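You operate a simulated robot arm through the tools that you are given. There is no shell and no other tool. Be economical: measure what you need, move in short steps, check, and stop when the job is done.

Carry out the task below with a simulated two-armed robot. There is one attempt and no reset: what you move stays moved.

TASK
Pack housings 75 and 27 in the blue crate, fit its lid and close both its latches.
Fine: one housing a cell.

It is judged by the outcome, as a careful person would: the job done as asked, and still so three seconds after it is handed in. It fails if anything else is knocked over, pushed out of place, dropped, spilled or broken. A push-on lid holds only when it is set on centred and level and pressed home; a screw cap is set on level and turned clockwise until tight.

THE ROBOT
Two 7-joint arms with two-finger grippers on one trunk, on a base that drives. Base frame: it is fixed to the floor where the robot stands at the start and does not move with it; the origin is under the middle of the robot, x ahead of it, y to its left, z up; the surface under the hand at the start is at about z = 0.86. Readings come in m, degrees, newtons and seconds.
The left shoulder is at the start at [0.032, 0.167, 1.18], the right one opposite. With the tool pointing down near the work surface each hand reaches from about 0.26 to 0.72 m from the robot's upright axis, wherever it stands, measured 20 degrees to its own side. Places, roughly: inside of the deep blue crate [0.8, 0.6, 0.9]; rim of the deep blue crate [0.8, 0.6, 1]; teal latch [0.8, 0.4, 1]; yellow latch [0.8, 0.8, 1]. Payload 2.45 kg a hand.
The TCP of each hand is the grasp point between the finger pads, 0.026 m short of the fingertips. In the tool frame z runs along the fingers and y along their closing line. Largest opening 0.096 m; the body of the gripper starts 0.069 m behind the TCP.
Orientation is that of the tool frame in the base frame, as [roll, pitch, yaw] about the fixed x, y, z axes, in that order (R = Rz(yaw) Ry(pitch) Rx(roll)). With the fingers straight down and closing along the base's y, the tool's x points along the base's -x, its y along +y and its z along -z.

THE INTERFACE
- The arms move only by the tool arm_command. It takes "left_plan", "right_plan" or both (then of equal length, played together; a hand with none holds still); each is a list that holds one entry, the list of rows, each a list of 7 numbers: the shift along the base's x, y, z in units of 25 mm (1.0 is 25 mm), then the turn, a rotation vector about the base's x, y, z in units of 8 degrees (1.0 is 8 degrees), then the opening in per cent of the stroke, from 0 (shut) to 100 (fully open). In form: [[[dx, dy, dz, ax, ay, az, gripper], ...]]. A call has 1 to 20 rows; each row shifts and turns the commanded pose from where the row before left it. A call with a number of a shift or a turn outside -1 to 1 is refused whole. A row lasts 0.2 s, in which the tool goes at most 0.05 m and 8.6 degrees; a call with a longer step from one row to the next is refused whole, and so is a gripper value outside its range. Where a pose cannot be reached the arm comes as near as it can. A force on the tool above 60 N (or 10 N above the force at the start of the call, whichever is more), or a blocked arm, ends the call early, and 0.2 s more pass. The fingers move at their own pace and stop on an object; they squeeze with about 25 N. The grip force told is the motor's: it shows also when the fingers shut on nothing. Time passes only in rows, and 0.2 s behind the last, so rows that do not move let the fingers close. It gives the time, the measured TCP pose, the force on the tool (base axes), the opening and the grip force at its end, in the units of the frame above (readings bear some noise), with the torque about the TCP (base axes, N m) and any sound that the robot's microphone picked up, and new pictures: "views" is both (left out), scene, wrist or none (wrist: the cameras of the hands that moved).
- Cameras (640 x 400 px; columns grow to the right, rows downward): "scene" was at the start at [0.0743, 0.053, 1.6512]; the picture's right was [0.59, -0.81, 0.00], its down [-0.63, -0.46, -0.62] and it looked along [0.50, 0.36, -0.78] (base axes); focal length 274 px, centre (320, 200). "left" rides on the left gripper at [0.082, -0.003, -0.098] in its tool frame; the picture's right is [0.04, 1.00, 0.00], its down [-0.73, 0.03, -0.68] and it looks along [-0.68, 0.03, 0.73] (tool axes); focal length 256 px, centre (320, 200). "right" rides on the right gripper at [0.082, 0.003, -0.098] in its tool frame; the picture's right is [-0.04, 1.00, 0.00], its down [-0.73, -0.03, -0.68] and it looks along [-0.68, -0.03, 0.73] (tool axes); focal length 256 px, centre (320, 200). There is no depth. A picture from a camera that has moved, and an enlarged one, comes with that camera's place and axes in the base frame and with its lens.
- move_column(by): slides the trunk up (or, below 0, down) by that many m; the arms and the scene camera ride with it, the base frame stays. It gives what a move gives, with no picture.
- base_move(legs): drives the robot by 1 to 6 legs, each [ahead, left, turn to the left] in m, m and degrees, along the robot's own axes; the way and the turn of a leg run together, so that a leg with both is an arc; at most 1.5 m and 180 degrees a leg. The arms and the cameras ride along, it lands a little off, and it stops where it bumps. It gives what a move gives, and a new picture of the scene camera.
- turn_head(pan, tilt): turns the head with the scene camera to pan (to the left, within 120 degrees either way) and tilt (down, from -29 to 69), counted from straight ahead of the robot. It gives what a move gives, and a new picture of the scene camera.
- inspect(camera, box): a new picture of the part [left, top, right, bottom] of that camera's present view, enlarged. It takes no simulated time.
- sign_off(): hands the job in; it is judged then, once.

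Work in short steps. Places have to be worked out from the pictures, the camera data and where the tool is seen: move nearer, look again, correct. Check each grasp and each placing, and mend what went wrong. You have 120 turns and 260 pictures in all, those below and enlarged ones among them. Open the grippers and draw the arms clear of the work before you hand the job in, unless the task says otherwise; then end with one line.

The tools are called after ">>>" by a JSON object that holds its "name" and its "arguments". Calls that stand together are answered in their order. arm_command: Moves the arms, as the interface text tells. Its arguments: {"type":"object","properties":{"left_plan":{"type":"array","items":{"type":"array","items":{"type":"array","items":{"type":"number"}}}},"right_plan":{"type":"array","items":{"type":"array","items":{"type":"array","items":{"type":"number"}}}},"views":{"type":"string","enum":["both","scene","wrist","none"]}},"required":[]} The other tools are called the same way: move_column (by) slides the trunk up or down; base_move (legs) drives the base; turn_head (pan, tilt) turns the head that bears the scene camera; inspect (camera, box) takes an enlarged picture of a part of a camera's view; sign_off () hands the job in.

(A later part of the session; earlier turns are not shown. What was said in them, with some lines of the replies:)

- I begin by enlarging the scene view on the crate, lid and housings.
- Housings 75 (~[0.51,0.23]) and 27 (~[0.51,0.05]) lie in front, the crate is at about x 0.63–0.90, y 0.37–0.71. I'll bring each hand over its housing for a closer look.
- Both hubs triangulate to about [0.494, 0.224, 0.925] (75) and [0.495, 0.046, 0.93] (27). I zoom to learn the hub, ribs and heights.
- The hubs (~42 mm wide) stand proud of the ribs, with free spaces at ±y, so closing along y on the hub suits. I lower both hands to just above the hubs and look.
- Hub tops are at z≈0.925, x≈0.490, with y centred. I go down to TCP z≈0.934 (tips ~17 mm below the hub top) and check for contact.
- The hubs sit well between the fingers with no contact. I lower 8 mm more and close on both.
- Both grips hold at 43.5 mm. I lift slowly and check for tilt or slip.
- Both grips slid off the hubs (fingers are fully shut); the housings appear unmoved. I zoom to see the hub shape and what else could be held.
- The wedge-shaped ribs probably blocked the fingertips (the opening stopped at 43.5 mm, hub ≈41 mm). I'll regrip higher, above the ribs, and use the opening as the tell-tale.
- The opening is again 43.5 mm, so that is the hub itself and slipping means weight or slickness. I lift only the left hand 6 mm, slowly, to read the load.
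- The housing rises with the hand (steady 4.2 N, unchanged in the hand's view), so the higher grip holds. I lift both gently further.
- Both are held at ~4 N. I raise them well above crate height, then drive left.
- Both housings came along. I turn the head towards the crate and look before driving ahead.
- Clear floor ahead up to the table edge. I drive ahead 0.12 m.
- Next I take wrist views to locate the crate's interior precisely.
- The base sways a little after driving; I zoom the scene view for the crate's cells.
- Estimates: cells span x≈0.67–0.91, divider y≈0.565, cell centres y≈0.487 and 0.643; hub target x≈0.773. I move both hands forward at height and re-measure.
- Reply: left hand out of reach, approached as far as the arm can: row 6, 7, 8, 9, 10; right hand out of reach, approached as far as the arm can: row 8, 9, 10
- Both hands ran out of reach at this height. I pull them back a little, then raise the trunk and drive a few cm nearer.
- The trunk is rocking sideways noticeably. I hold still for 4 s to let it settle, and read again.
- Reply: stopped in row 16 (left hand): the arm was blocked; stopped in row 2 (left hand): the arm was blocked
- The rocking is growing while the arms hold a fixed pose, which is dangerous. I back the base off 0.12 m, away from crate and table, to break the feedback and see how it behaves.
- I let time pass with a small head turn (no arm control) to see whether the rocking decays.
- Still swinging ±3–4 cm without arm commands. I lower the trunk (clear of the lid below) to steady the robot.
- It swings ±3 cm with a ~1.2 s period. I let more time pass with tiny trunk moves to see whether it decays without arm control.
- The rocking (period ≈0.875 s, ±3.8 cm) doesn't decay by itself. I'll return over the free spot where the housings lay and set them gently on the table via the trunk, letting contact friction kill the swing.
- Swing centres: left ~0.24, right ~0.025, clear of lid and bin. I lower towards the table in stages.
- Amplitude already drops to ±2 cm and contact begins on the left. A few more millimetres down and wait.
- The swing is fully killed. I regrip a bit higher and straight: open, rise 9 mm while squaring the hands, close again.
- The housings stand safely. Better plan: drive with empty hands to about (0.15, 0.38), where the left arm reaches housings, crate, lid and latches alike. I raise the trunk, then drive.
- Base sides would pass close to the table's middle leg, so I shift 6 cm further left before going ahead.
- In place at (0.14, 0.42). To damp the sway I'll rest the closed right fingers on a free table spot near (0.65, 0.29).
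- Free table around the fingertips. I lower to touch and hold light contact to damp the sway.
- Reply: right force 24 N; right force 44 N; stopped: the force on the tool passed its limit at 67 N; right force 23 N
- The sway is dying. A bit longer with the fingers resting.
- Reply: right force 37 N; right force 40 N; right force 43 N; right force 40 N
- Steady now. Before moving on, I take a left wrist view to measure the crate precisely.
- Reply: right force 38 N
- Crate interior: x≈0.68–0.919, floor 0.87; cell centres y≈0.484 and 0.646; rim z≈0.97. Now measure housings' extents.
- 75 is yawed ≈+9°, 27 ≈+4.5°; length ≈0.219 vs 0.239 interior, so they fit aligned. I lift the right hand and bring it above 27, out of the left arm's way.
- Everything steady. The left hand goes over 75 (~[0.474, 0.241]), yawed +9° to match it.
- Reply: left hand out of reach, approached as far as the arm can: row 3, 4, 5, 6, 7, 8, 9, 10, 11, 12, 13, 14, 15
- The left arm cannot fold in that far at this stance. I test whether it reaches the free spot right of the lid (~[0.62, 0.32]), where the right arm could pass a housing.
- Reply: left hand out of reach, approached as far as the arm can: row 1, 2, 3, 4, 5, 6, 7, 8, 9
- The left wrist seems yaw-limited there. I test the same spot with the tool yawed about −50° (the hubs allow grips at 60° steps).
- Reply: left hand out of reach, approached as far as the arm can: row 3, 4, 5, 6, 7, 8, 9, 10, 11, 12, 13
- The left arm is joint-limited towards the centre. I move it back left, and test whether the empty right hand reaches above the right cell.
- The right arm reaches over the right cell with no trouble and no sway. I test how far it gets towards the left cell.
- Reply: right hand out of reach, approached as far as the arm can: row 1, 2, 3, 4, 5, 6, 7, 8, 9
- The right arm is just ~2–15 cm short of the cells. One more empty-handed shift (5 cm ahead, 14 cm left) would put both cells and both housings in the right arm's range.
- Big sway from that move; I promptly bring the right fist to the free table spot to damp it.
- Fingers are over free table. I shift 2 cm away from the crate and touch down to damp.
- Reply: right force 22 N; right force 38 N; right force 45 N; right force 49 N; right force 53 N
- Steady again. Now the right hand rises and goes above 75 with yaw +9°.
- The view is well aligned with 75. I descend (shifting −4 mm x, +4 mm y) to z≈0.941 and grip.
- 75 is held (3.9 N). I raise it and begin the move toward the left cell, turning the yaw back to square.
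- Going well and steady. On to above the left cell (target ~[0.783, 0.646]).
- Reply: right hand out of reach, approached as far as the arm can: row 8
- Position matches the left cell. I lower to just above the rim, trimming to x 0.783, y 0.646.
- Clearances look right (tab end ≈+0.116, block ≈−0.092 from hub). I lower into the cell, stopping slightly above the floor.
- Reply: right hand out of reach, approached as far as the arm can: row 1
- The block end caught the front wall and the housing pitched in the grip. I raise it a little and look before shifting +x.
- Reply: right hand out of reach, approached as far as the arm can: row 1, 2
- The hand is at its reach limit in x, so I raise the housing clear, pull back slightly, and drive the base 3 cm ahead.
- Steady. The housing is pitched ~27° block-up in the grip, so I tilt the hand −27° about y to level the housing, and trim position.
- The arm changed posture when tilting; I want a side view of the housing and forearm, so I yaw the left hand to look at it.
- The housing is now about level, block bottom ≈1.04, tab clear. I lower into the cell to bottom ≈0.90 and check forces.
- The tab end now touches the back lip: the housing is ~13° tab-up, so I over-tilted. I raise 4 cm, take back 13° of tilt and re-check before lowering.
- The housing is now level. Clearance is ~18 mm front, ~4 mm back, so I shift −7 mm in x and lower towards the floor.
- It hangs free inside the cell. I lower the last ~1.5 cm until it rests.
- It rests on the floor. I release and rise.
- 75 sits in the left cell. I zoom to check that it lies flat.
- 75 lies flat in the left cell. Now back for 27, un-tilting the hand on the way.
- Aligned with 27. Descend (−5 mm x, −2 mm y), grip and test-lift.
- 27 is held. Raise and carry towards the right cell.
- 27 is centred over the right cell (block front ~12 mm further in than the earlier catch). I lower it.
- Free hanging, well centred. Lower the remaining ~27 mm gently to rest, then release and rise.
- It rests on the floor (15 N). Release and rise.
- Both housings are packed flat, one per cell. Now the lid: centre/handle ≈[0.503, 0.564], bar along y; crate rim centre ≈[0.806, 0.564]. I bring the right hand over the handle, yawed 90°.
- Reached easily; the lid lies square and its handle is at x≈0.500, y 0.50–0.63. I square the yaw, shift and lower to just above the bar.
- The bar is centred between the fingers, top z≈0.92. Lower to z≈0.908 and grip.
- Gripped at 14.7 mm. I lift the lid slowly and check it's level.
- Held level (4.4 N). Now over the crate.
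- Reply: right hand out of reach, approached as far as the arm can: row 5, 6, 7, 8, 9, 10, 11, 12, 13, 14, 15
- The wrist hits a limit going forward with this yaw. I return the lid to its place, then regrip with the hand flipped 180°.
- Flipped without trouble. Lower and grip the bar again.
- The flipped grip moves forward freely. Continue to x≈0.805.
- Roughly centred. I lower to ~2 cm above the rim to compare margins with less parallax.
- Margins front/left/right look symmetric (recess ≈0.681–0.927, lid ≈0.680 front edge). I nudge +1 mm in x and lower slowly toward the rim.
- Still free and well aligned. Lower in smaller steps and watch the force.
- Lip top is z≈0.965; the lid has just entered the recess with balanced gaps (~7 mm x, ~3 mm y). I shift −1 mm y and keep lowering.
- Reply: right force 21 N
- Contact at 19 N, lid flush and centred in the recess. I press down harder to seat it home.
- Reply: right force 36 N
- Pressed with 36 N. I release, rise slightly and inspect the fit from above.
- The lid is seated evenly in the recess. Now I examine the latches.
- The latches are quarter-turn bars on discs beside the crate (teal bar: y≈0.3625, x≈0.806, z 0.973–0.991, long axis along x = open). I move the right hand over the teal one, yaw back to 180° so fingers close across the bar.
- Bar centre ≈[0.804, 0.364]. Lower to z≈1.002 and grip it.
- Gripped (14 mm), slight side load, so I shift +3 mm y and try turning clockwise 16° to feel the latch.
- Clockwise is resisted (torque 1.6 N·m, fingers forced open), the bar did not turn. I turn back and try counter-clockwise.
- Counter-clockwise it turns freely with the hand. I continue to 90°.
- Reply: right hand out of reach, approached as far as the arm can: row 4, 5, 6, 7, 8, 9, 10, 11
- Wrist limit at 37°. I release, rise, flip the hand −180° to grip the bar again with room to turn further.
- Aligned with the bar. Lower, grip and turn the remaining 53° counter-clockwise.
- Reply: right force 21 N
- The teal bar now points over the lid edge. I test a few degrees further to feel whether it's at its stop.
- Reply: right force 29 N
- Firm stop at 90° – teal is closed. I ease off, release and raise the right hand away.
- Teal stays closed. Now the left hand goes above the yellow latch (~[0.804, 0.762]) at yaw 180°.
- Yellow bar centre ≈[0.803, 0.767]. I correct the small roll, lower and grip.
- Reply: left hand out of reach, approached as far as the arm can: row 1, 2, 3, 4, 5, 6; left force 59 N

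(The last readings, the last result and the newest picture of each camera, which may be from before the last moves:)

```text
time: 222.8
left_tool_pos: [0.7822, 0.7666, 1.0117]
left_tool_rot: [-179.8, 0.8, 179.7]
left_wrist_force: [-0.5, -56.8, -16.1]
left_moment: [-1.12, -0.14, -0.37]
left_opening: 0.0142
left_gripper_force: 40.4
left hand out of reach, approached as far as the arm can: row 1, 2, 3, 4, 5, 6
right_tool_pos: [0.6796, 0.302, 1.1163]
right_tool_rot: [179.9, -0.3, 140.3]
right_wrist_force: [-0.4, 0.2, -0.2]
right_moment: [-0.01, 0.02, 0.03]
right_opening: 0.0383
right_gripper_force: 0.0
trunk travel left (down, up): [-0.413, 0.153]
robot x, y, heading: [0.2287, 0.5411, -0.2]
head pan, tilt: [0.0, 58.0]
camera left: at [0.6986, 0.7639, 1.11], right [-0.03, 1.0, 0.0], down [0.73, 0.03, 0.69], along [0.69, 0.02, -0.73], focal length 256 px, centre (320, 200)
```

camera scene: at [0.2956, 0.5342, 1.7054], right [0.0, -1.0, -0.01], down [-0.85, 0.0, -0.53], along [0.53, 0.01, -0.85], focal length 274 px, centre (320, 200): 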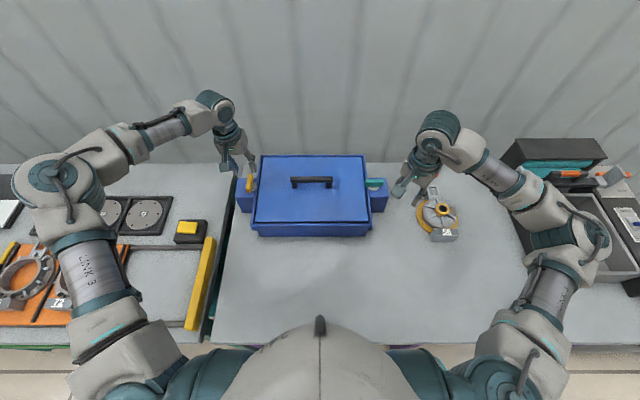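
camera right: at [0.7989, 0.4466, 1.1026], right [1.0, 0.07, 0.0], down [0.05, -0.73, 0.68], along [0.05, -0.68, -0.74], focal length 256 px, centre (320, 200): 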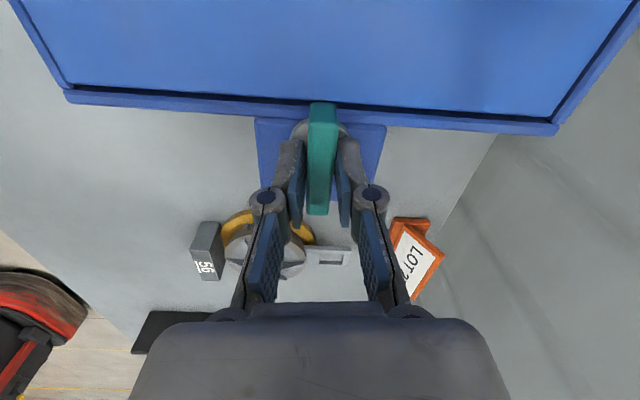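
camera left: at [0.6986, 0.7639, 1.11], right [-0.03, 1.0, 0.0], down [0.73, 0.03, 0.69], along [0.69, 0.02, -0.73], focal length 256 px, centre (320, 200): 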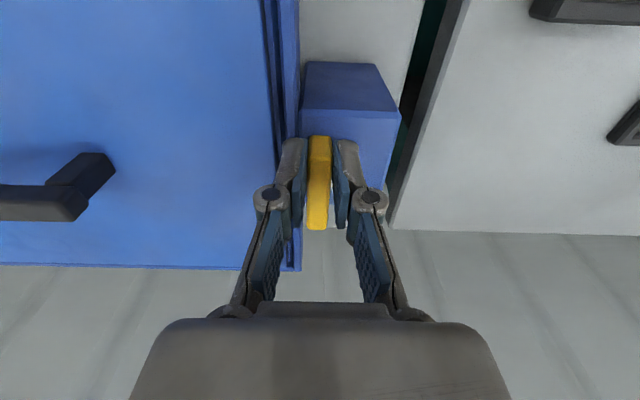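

Reach limit shifted the hand (x 0.782) and there is a strong side load; I release at once and rise.

>>> {"name": "arm_command", "arguments": {"left_plan": [[[0, 0, 0, 0, 0, 0, 40], [0, 0, 0, 0, 0, 0, 45], [0, 0, 0.6, 0, 0, 0, 45], [0, 0, 0.9, 0, 0, 0, 45], [0, 0, 0.9, 0, 0, 0, 45]]], "views": "both"}}

>>> {"name": "inspect", "arguments": {"camera": "scene", "box": [230, 140, 400, 250]}}

```text
time: 224.0
left_tool_pos: [0.7811, 0.7795, 1.0712]
left_tool_rot: [179.9, 0.6, -179.9]
left_wrist_force: [-0.5, 0.1, -0.1]
left_moment: [0.04, 0.0, 0.04]
left_opening: 0.0431
left_gripper_force: 0.1
right_tool_pos: [0.6803, 0.3112, 1.1178]
right_tool_rot: [-179.7, 0.0, 140.5]
right_wrist_force: [0.2, 0.1, -0.5]
right_moment: [-0.01, -0.03, 0.0]
right_opening: 0.0383
right_gripper_force: 0.0
trunk travel left (down, up): [-0.413, 0.153]
robot x, y, heading: [0.2286, 0.5434, 0.2]
head pan, tilt: [0.0, 58.0]
camera scene: at [0.2962, 0.5333, 1.7053], right [0.0, -1.0, -0.01], down [-0.85, 0.0, -0.53], along [0.53, 0.01, -0.85], focal length 274 px, centre (320, 200)
camera left: at [0.6985, 0.7773, 1.1688], right [-0.04, 1.0, 0.0], down [0.73, 0.03, 0.69], along [0.69, 0.03, -0.73], focal length 256 px, centre (320, 200)
```

scene: 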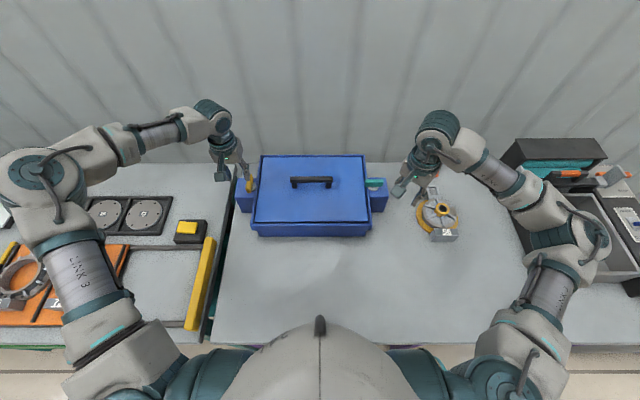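
left: 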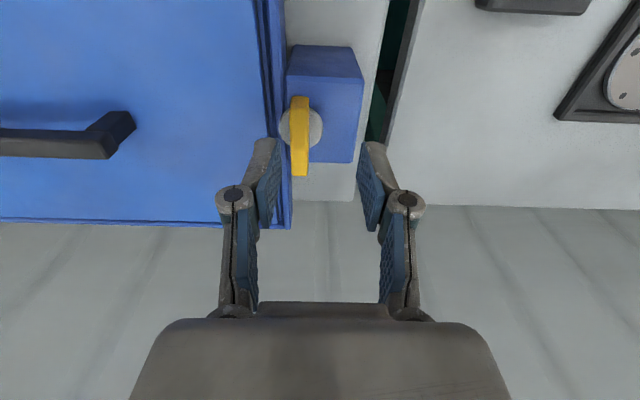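

```text
3.64 times, centred on (315, 195) of scene
camera zoom: at [0.2962, 0.5333, 1.7053], right [0.0, -1.0, -0.01], down [-0.85, 0.0, -0.53], along [0.53, 0.01, -0.85], focal length 997 px, centre (338, 218)
```

zoom: 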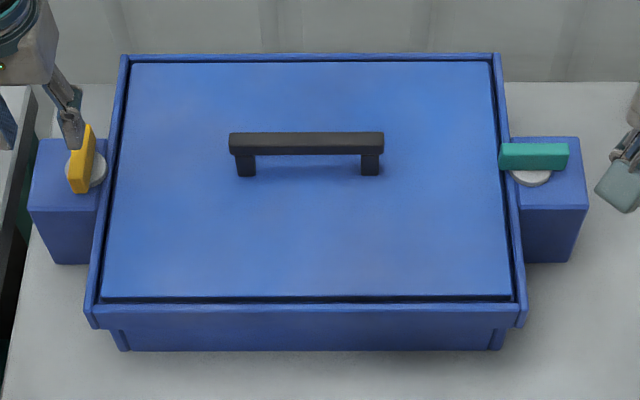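

Nothing was displaced. The left arm needs a small roll tilt to reach that spot, so I accept ~6° tilt, and re-approach above the yellow bar.

>>> {"name": "arm_command", "arguments": {"left_plan": [[[0.1, -0.05, 0, -0.3, 0, 0, 40], [0.3, -0.15, 0, -0.3, 0, 0, 40], [0.4, -0.2, 0, -0.2, 0, 0, 40], [0.15, -0.1, -0.4, 0, 0, 0, 40], [0, 0, -0.5, 0, 0, 0, 40], [0, 0, 0, 0, 0, 0, 40]]], "views": "wrist"}}

```text
time: 225.4
left_tool_pos: [0.8048, 0.7685, 1.0488]
left_tool_rot: [-173.6, 0.8, -179.9]
left_wrist_force: [0.4, -0.6, 0.6]
left_moment: [-0.01, -0.02, 0.03]
left_opening: 0.0384
left_gripper_force: 0.1
right_tool_pos: [0.6796, 0.3113, 1.1182]
right_tool_rot: [-179.9, 0.0, 140.6]
right_wrist_force: [-0.3, 0.0, -0.6]
right_moment: [-0.04, 0.03, 0.01]
right_opening: 0.0385
right_gripper_force: 0.0
trunk travel left (down, up): [-0.413, 0.153]
robot x, y, heading: [0.228, 0.5467, 0.3]
head pan, tilt: [0.0, 58.0]
camera left: at [0.7211, 0.7758, 1.1466], right [-0.04, 0.99, -0.11], down [0.72, 0.11, 0.68], along [0.69, -0.05, -0.72], focal length 256 px, centre (320, 200)
```

left: 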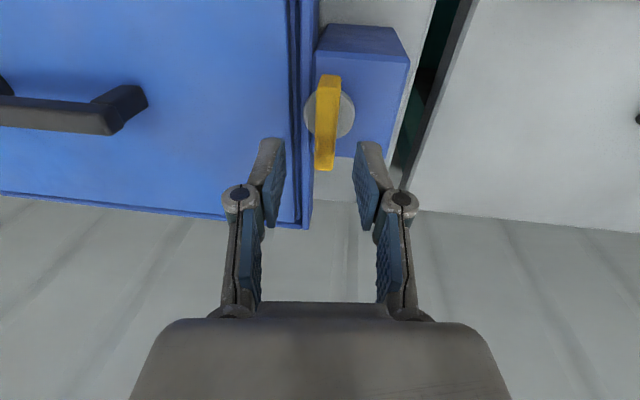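

Reached with 6° tilt. Lower and grip the yellow bar.

>>> {"name": "arm_command", "arguments": {"left_plan": [[[0, 0.02, -0.5, 0, 0, 0, 40], [0, 0, -0.6, 0, 0, 0, 40], [0, 0, -0.5, 0, 0, 0, 40], [0, 0, -0.2, 0, 0, 0, 40], [0, 0, 0, 0, 0, 0, 40]]], "views": "none"}}

>>> {"name": "arm_command", "arguments": {"left_plan": [[[0, 0, 0, 0, 0, 0, 20], [0, 0, 0, 0, 0, 0, 0], [0, 0, 0, 0, 0, 0, 0]]], "views": "wrist"}}

```text
time: 226.6
left_tool_pos: [0.7907, 0.776, 1.0097]
left_tool_rot: [-173.7, 0.7, -179.8]
left_wrist_force: [0.2, 0.1, -0.1]
left_moment: [0.0, 0.03, 0.01]
left_opening: 0.0384
left_gripper_force: 0.2
left hand out of reach, approached as far as the arm can: row 1, 2, 3
right_tool_pos: [0.6796, 0.3114, 1.1188]
right_tool_rot: [-179.8, -0.1, 140.4]
right_wrist_force: [-0.5, 0.2, -0.7]
right_moment: [0.03, 0.03, -0.04]
right_opening: 0.0384
right_gripper_force: 0.1
trunk travel left (down, up): [-0.413, 0.153]
robot x, y, heading: [0.2305, 0.5477, 0.1]
head pan, tilt: [0.0, 58.0]
```

```text
time: 227.4
left_tool_pos: [0.792, 0.7694, 1.0107]
left_tool_rot: [-173.7, 0.7, 179.8]
left_wrist_force: [0.8, -35.2, -5.4]
left_moment: [-0.21, -0.18, -0.24]
left_opening: 0.0148
left_gripper_force: 40.4
right_tool_pos: [0.6802, 0.306, 1.1161]
right_tool_rot: [180.0, -0.2, 140.4]
right_wrist_force: [-0.9, 0.3, -0.1]
right_moment: [-0.02, -0.03, -0.01]
right_opening: 0.0386
right_gripper_force: 0.1
trunk travel left (down, up): [-0.413, 0.153]
robot x, y, heading: [0.2285, 0.545, 0.2]
head pan, tilt: [0.0, 58.0]
camera left: at [0.709, 0.776, 1.1084], right [-0.04, 0.99, -0.11], down [0.73, 0.1, 0.68], along [0.69, -0.05, -0.72], focal length 256 px, centre (320, 200)
```

left: 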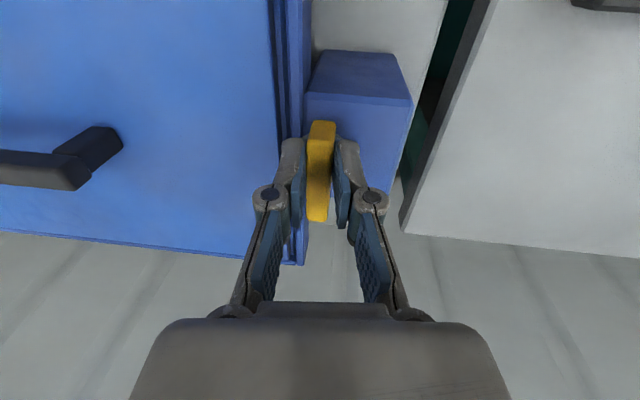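

Lowering the arm runs into its limit; instead I'll return to the good pose above and lower the trunk.

>>> {"name": "arm_command", "arguments": {"left_plan": [[[0, 0, 0, 0, 0, 0, 40], [0, 0, 0, 0, 0, 0, 40], [0, 0, 0.6, 0, 0, 0, 40], [0, 0, 0.9, 0, 0, 0, 40], [0.3, -0.2, 0, 0, 0, 0, 40], [0.25, -0.1, 0, 0, 0, 0, 40], [0, 0, 0, 0, 0, 0, 40]]], "views": "none"}}

```text
time: 229.0
left_tool_pos: [0.8028, 0.7699, 1.0469]
left_tool_rot: [-173.7, 0.8, -179.8]
left_wrist_force: [1.0, 0.6, 0.4]
left_moment: [-0.01, 0.02, -0.01]
left_opening: 0.0382
left_gripper_force: 0.0
left hand out of reach, approached as far as the arm can: row 6
right_tool_pos: [0.6788, 0.3116, 1.1189]
right_tool_rot: [-179.8, 0.0, 140.5]
right_wrist_force: [0.3, 0.2, 0.3]
right_moment: [-0.01, 0.0, -0.01]
right_opening: 0.0386
right_gripper_force: 0.0
trunk travel left (down, up): [-0.413, 0.153]
robot x, y, heading: [0.2269, 0.5446, 0.1]
head pan, tilt: [0.0, 58.0]
```

>>> {"name": "move_column", "arguments": {"by": -0.043}}

>>> {"name": "arm_command", "arguments": {"left_plan": [[[0, 0, 0, 0, 0, 0, 20], [0, 0, 0, 0, 0, 0, 0], [0, 0, 0, 0, 0, 0, 0]]], "views": "wrist"}}

```text
time: 229.9
left_tool_pos: [0.8042, 0.7698, 1.0036]
left_tool_rot: [-173.8, 0.7, -179.8]
left_wrist_force: [-0.7, -1.0, -0.5]
left_moment: [0.0, 0.0, -0.01]
left_opening: 0.0385
left_gripper_force: 0.1
right_tool_pos: [0.6782, 0.3106, 1.0756]
right_tool_rot: [-179.9, 0.0, 140.5]
right_wrist_force: [0.3, 0.0, 0.5]
right_moment: [-0.01, 0.01, -0.04]
right_opening: 0.0385
right_gripper_force: 0.1
trunk travel left (down, up): [-0.37, 0.196]
robot x, y, heading: [0.228, 0.5454, -0.3]
head pan, tilt: [0.0, 58.0]
```

```text
time: 230.7
left_tool_pos: [0.8036, 0.7677, 1.0045]
left_tool_rot: [-173.6, 0.6, -179.9]
left_wrist_force: [0.5, -6.6, 1.4]
left_moment: [0.66, 0.52, -0.02]
left_opening: 0.0154
left_gripper_force: 40.9
right_tool_pos: [0.6785, 0.3097, 1.0747]
right_tool_rot: [-179.8, -0.2, 140.5]
right_wrist_force: [0.5, -0.7, 0.1]
right_moment: [0.02, 0.01, -0.01]
right_opening: 0.0385
right_gripper_force: 0.1
trunk travel left (down, up): [-0.37, 0.196]
robot x, y, heading: [0.2311, 0.5456, 0.4]
head pan, tilt: [0.0, 58.0]
camera left: at [0.7212, 0.7752, 1.1023], right [-0.04, 0.99, -0.11], down [0.73, 0.1, 0.68], along [0.69, -0.05, -0.72], focal length 256 px, centre (320, 200)
```

left: 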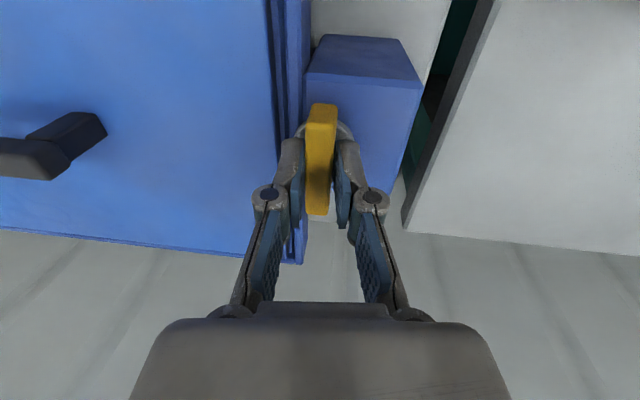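

Well gripped at the pivot with little load. I try a clockwise turn (mirror of the teal).

>>> {"name": "arm_command", "arguments": {"left_plan": [[[0, -0.04, 0, 0, 0, -0.4, 0], [0, 0, 0, 0, 0, -0.5, 0], [0, 0, 0, 0, 0, -0.5, 0], [0, 0, 0, 0, 0, -0.6, 0], [0, 0, 0, 0, 0, 0, 0]]], "views": "wrist"}}

```text
time: 231.9
left_tool_pos: [0.8031, 0.768, 1.004]
left_tool_rot: [-173.7, 0.6, 164.1]
left_wrist_force: [5.0, -6.2, 4.5]
left_moment: [0.77, 0.46, 1.59]
left_opening: 0.0216
left_gripper_force: 45.2
right_tool_pos: [0.6791, 0.3095, 1.0756]
right_tool_rot: [-179.9, -0.1, 140.6]
right_wrist_force: [-1.4, -0.2, 0.2]
right_moment: [0.01, 0.0, -0.01]
right_opening: 0.0385
right_gripper_force: 0.0
trunk travel left (down, up): [-0.37, 0.196]
robot x, y, heading: [0.228, 0.5441, 0.1]
head pan, tilt: [0.0, 58.0]
camera left: at [0.7263, 0.7978, 1.1025], right [0.23, 0.97, -0.11], down [0.73, -0.1, 0.68], along [0.65, -0.24, -0.72], focal length 256 px, centre (320, 200)
```

left: 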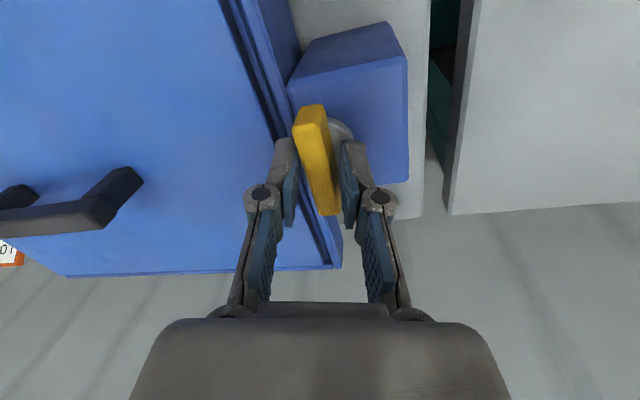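

Clockwise is the stop; so it's counter-clockwise here too. I turn back and on through 90° counter-clockwise.

>>> {"name": "arm_command", "arguments": {"left_plan": [[[0, 0, 0, 0, 0, 0.7, 0], [0, 0, 0, 0, 0, 0.7, 0], [0, 0, 0, 0, 0, 0.7, 0], [0, 0, 0, 0, 0, 0.8, 0], [0, 0, 0, 0, 0, 0.8, 0], [0, 0, 0, 0, 0, 0.8, 0], [0, 0, 0, 0, 0, 0.8, 0], [0, 0, 0, 0, 0, 0.8, 0], [0, 0, 0, 0, 0, 0.8, 0], [0, 0, 0, 0, 0, 0.8, 0], [0, 0, 0, 0, 0, 0.8, 0], [0, 0, 0, 0, 0, 0.8, 0], [0, 0, 0, 0, 0, 0, 0]]], "views": "wrist"}}

```text
time: 234.7
left_tool_pos: [0.8023, 0.7659, 1.0041]
left_tool_rot: [-173.8, 0.8, -121.4]
left_wrist_force: [-12.9, -18.3, -3.6]
left_moment: [-0.46, 1.1, -0.07]
left_opening: 0.0153
left_gripper_force: 41.5
right_tool_pos: [0.6783, 0.3078, 1.0752]
right_tool_rot: [180.0, 0.0, 140.5]
right_wrist_force: [0.4, -0.8, 0.3]
right_moment: [0.04, 0.01, 0.04]
right_opening: 0.0383
right_gripper_force: 0.1
trunk travel left (down, up): [-0.37, 0.196]
robot x, y, heading: [0.231, 0.5439, -0.1]
head pan, tilt: [0.0, 58.0]
camera left: at [0.7531, 0.699, 1.1023], right [-0.87, 0.48, -0.11], down [0.29, 0.67, 0.68], along [0.4, 0.56, -0.72], focal length 256 px, centre (320, 200)
```

left: 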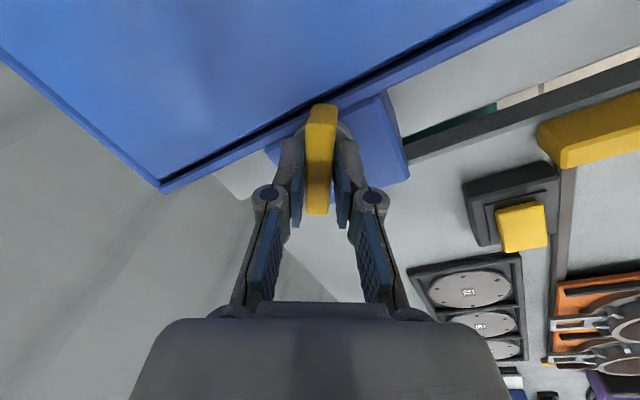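

It turns well: 59° so far. I finish to 90° and slightly beyond to feel the stop, easing the side load.

>>> {"name": "arm_command", "arguments": {"left_plan": [[[-0.1, -0.1, 0, 0, 0, 0.7, 0], [0, 0, 0, 0, 0, 0.8, 0], [0, 0, 0, 0, 0, 0.8, 0], [0, 0, 0, 0, 0, 0.8, 0], [0, 0, 0, 0, 0, 0.8, 0], [0, 0, 0, 0, 0, 0.6, 0], [0, 0, 0, 0, 0, 0, 0]]], "views": "both"}}

```text
time: 236.3
left_tool_pos: [0.8027, 0.7649, 1.0046]
left_tool_rot: [-173.7, 0.9, -85.5]
left_wrist_force: [11.0, -7.9, 6.0]
left_moment: [0.43, 0.49, -1.15]
left_opening: 0.0164
left_gripper_force: 42.1
right_tool_pos: [0.6797, 0.3101, 1.075]
right_tool_rot: [-179.8, -0.1, 140.4]
right_wrist_force: [-0.5, -0.5, -0.2]
right_moment: [0.01, 0.03, -0.01]
right_opening: 0.0385
right_gripper_force: 0.1
trunk travel left (down, up): [-0.37, 0.196]
robot x, y, heading: [0.2305, 0.5456, -0.2]
head pan, tilt: [0.0, 58.0]
camera scene: at [0.308, 0.528, 1.6624], right [0.0, -1.0, -0.01], down [-0.85, 0.01, -0.53], along [0.53, 0.01, -0.85], focal length 274 px, centre (320, 200)
camera left: at [0.8018, 0.6818, 1.1023], right [-0.99, -0.12, -0.11], down [-0.16, 0.71, 0.68], along [0.0, 0.69, -0.72], focal length 256 px, centre (320, 200)
```

scene: 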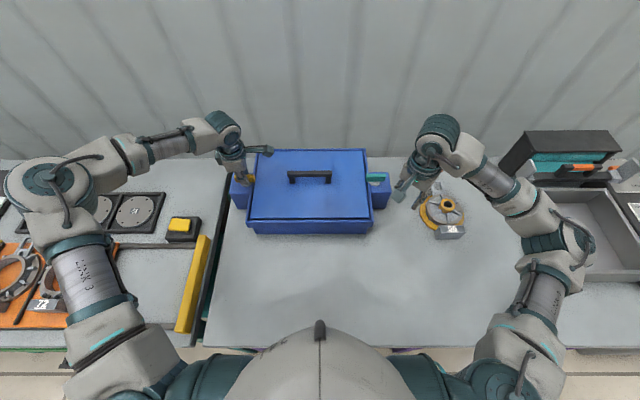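
left: 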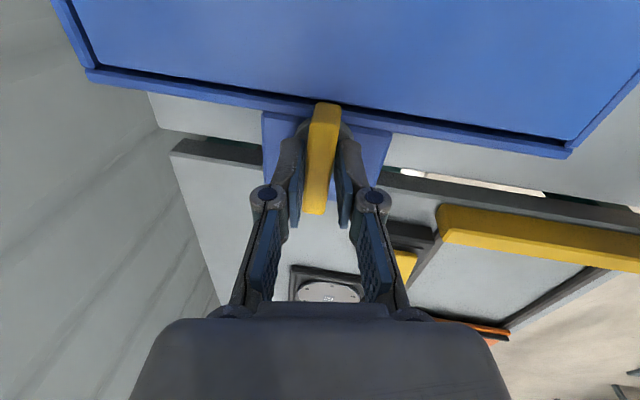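

Stop felt at 90°: yellow is closed. I ease back, open, and raise with the trunk.

>>> {"name": "arm_command", "arguments": {"left_plan": [[[0, 0, 0, 0, 0, -0.55, 0], [0, 0, 0, 0, 0, 0, 40], [0, 0, 0, 0, 0, 0, 45], [0, 0, 0, 0, 0, 0, 45]]], "views": "none"}}

>>> {"name": "move_column", "arguments": {"by": 0.06}}

>>> {"name": "arm_command", "arguments": {"left_plan": [[[0, 0, 0.6, 0, 0, 0, 45], [-0.2, 0.3, 0.8, 0, 0, -0.3, 45], [-0.5, 0.4, 0.8, 0, 0, -0.6, 45], [-0.8, 0.4, 0.6, 0, 0, -0.8, 45], [-0.8, 0.4, 0.3, 0, 0, -0.8, 45], [-0.8, 0.3, 0, 0, 0, -0.8, 45], [-0.8, 0.2, 0, 0, 0, -0.8, 45], [-0.8, 0, 0, 0, 0, -0.8, 45], [-0.8, 0, 0, 0, 0, -0.8, 45], [-0.8, 0, 0, 0, 0, -0.8, 45], [-0.4, 0, 0, 0, 0, -0.8, 45]]], "views": "both"}}

>>> {"name": "inspect", "arguments": {"camera": "scene", "box": [220, 130, 410, 250]}}

```text
time: 237.3
left_tool_pos: [0.8017, 0.7661, 1.0028]
left_tool_rot: [-173.7, 0.8, -89.8]
left_wrist_force: [-0.6, 0.1, 0.0]
left_moment: [0.04, 0.02, -0.01]
left_opening: 0.0434
left_gripper_force: 0.0
right_tool_pos: [0.6798, 0.3108, 1.0749]
right_tool_rot: [-179.8, 0.0, 140.5]
right_wrist_force: [1.4, -1.1, -0.6]
right_moment: [-0.02, 0.03, 0.0]
right_opening: 0.0384
right_gripper_force: 0.0
trunk travel left (down, up): [-0.37, 0.196]
robot x, y, heading: [0.2293, 0.5463, 0.2]
head pan, tilt: [0.0, 58.0]
```

```text
time: 238.3
left_tool_pos: [0.8029, 0.7654, 1.0626]
left_tool_rot: [-173.8, 0.8, -89.9]
left_wrist_force: [0.1, -0.4, 0.2]
left_moment: [-0.02, 0.04, 0.03]
left_opening: 0.0434
left_gripper_force: 0.0
right_tool_pos: [0.6792, 0.31, 1.1351]
right_tool_rot: [-179.9, -0.2, 140.5]
right_wrist_force: [-0.3, -1.0, 0.3]
right_moment: [-0.02, -0.02, 0.0]
right_opening: 0.0383
right_gripper_force: 0.0
trunk travel left (down, up): [-0.43, 0.136]
robot x, y, heading: [0.2315, 0.5497, -0.1]
head pan, tilt: [0.0, 58.0]
```

```text
time: 240.7
left_tool_pos: [0.6337, 0.8159, 1.1403]
left_tool_rot: [-173.7, 0.7, -148.3]
left_wrist_force: [-0.7, -0.1, -0.3]
left_moment: [0.0, 0.0, -0.03]
left_opening: 0.0435
left_gripper_force: 0.0
right_tool_pos: [0.6787, 0.31, 1.1353]
right_tool_rot: [-179.8, -0.1, 140.5]
right_wrist_force: [-0.5, 0.5, -0.2]
right_moment: [-0.01, 0.0, 0.02]
right_opening: 0.0386
right_gripper_force: 0.1
trunk travel left (down, up): [-0.43, 0.136]
robot x, y, heading: [0.2307, 0.5464, 0.2]
head pan, tilt: [0.0, 58.0]
camera scene: at [0.2919, 0.5351, 1.7224], right [0.0, -1.0, -0.01], down [-0.85, 0.0, -0.53], along [0.53, 0.0, -0.85], focal length 274 px, centre (320, 200)
camera left: at [0.5594, 0.7787, 1.2393], right [-0.55, 0.82, -0.11], down [0.56, 0.47, 0.68], along [0.61, 0.32, -0.72], focal length 256 px, centre (320, 200)
```

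scene: 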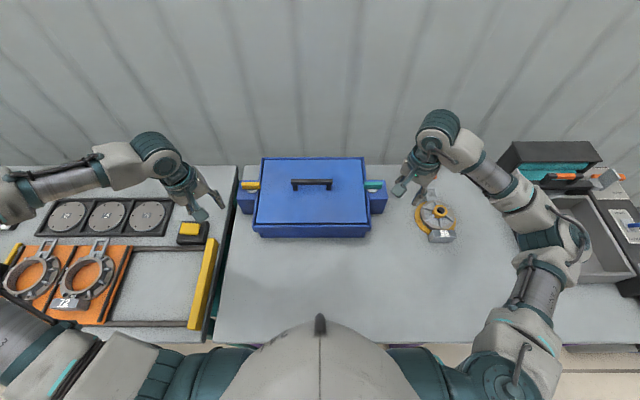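
left: 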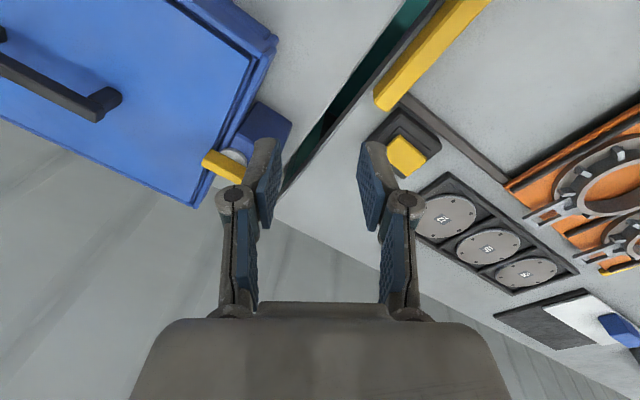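

```text
3.33 times, centred on (315, 190) of scene
camera zoom: at [0.2919, 0.5351, 1.7224], right [0.0, -1.0, -0.01], down [-0.85, 0.0, -0.53], along [0.53, 0.0, -0.85], focal length 914 px, centre (337, 233)
```

zoom: 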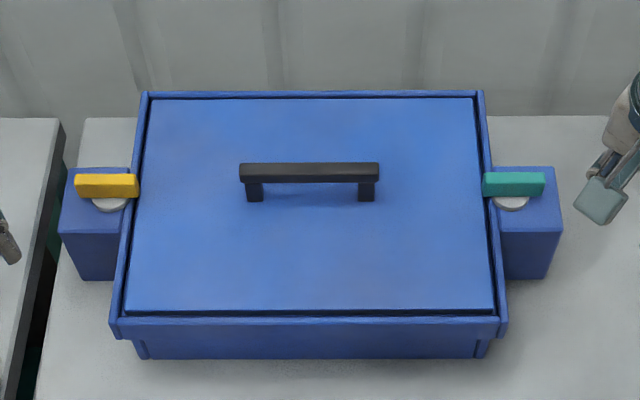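

Both latches lie over the lid edge, the lid is level, the rest undisturbed. I open both grippers and raise the hands a bit more.

>>> {"name": "arm_command", "arguments": {"left_plan": [[[0, 0, 0.6, 0, 0, 0, 90], [0, 0, 0.8, 0, 0, 0, 90], [0, 0, 0.6, 0, 0, 0, 90], [0, 0, 0, 0, 0, 0, 90]]], "right_plan": [[[-0.4, -0.2, 0.6, 0, 0, 0, 90], [-0.6, -0.2, 0.8, 0, 0, 0, 90], [-0.4, 0, 0.6, 0, 0, 0, 90], [0, 0, 0, 0, 0, 0, 90]]], "views": "scene"}}

```text
time: 241.7
left_tool_pos: [0.6347, 0.8149, 1.1915]
left_tool_rot: [-173.7, 0.5, -148.2]
left_wrist_force: [0.3, -0.5, 0.9]
left_moment: [-0.04, -0.02, 0.01]
left_opening: 0.0864
left_gripper_force: 0.0
right_tool_pos: [0.6437, 0.3007, 1.1853]
right_tool_rot: [-179.8, -0.1, 140.4]
right_wrist_force: [-0.3, -0.5, -0.4]
right_moment: [-0.03, -0.05, 0.02]
right_opening: 0.0865
right_gripper_force: 0.0
trunk travel left (down, up): [-0.43, 0.136]
robot x, y, heading: [0.2286, 0.5473, 0.2]
head pan, tilt: [0.0, 58.0]
camera scene: at [0.2925, 0.5339, 1.7223], right [0.0, -1.0, -0.01], down [-0.85, 0.0, -0.53], along [0.53, 0.01, -0.85], focal length 274 px, centre (320, 200)
```

scene: 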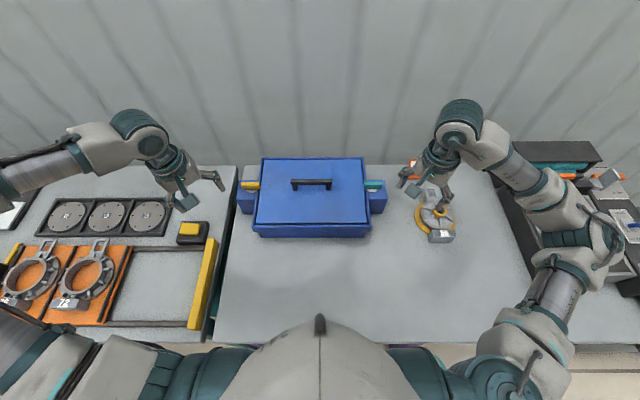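

The job is complete and the hands are clear, so I hand it in.

>>> {"name": "sign_off", "arguments": {}}

```text
The job is handed in.
```

Housings 75 (left cell) and 27 (right cell) are packed in the blue crate, the lid is seated level and pressed down, both latches are turned to their closed stops, and I handed the job in with the grippers open and the arms clear.
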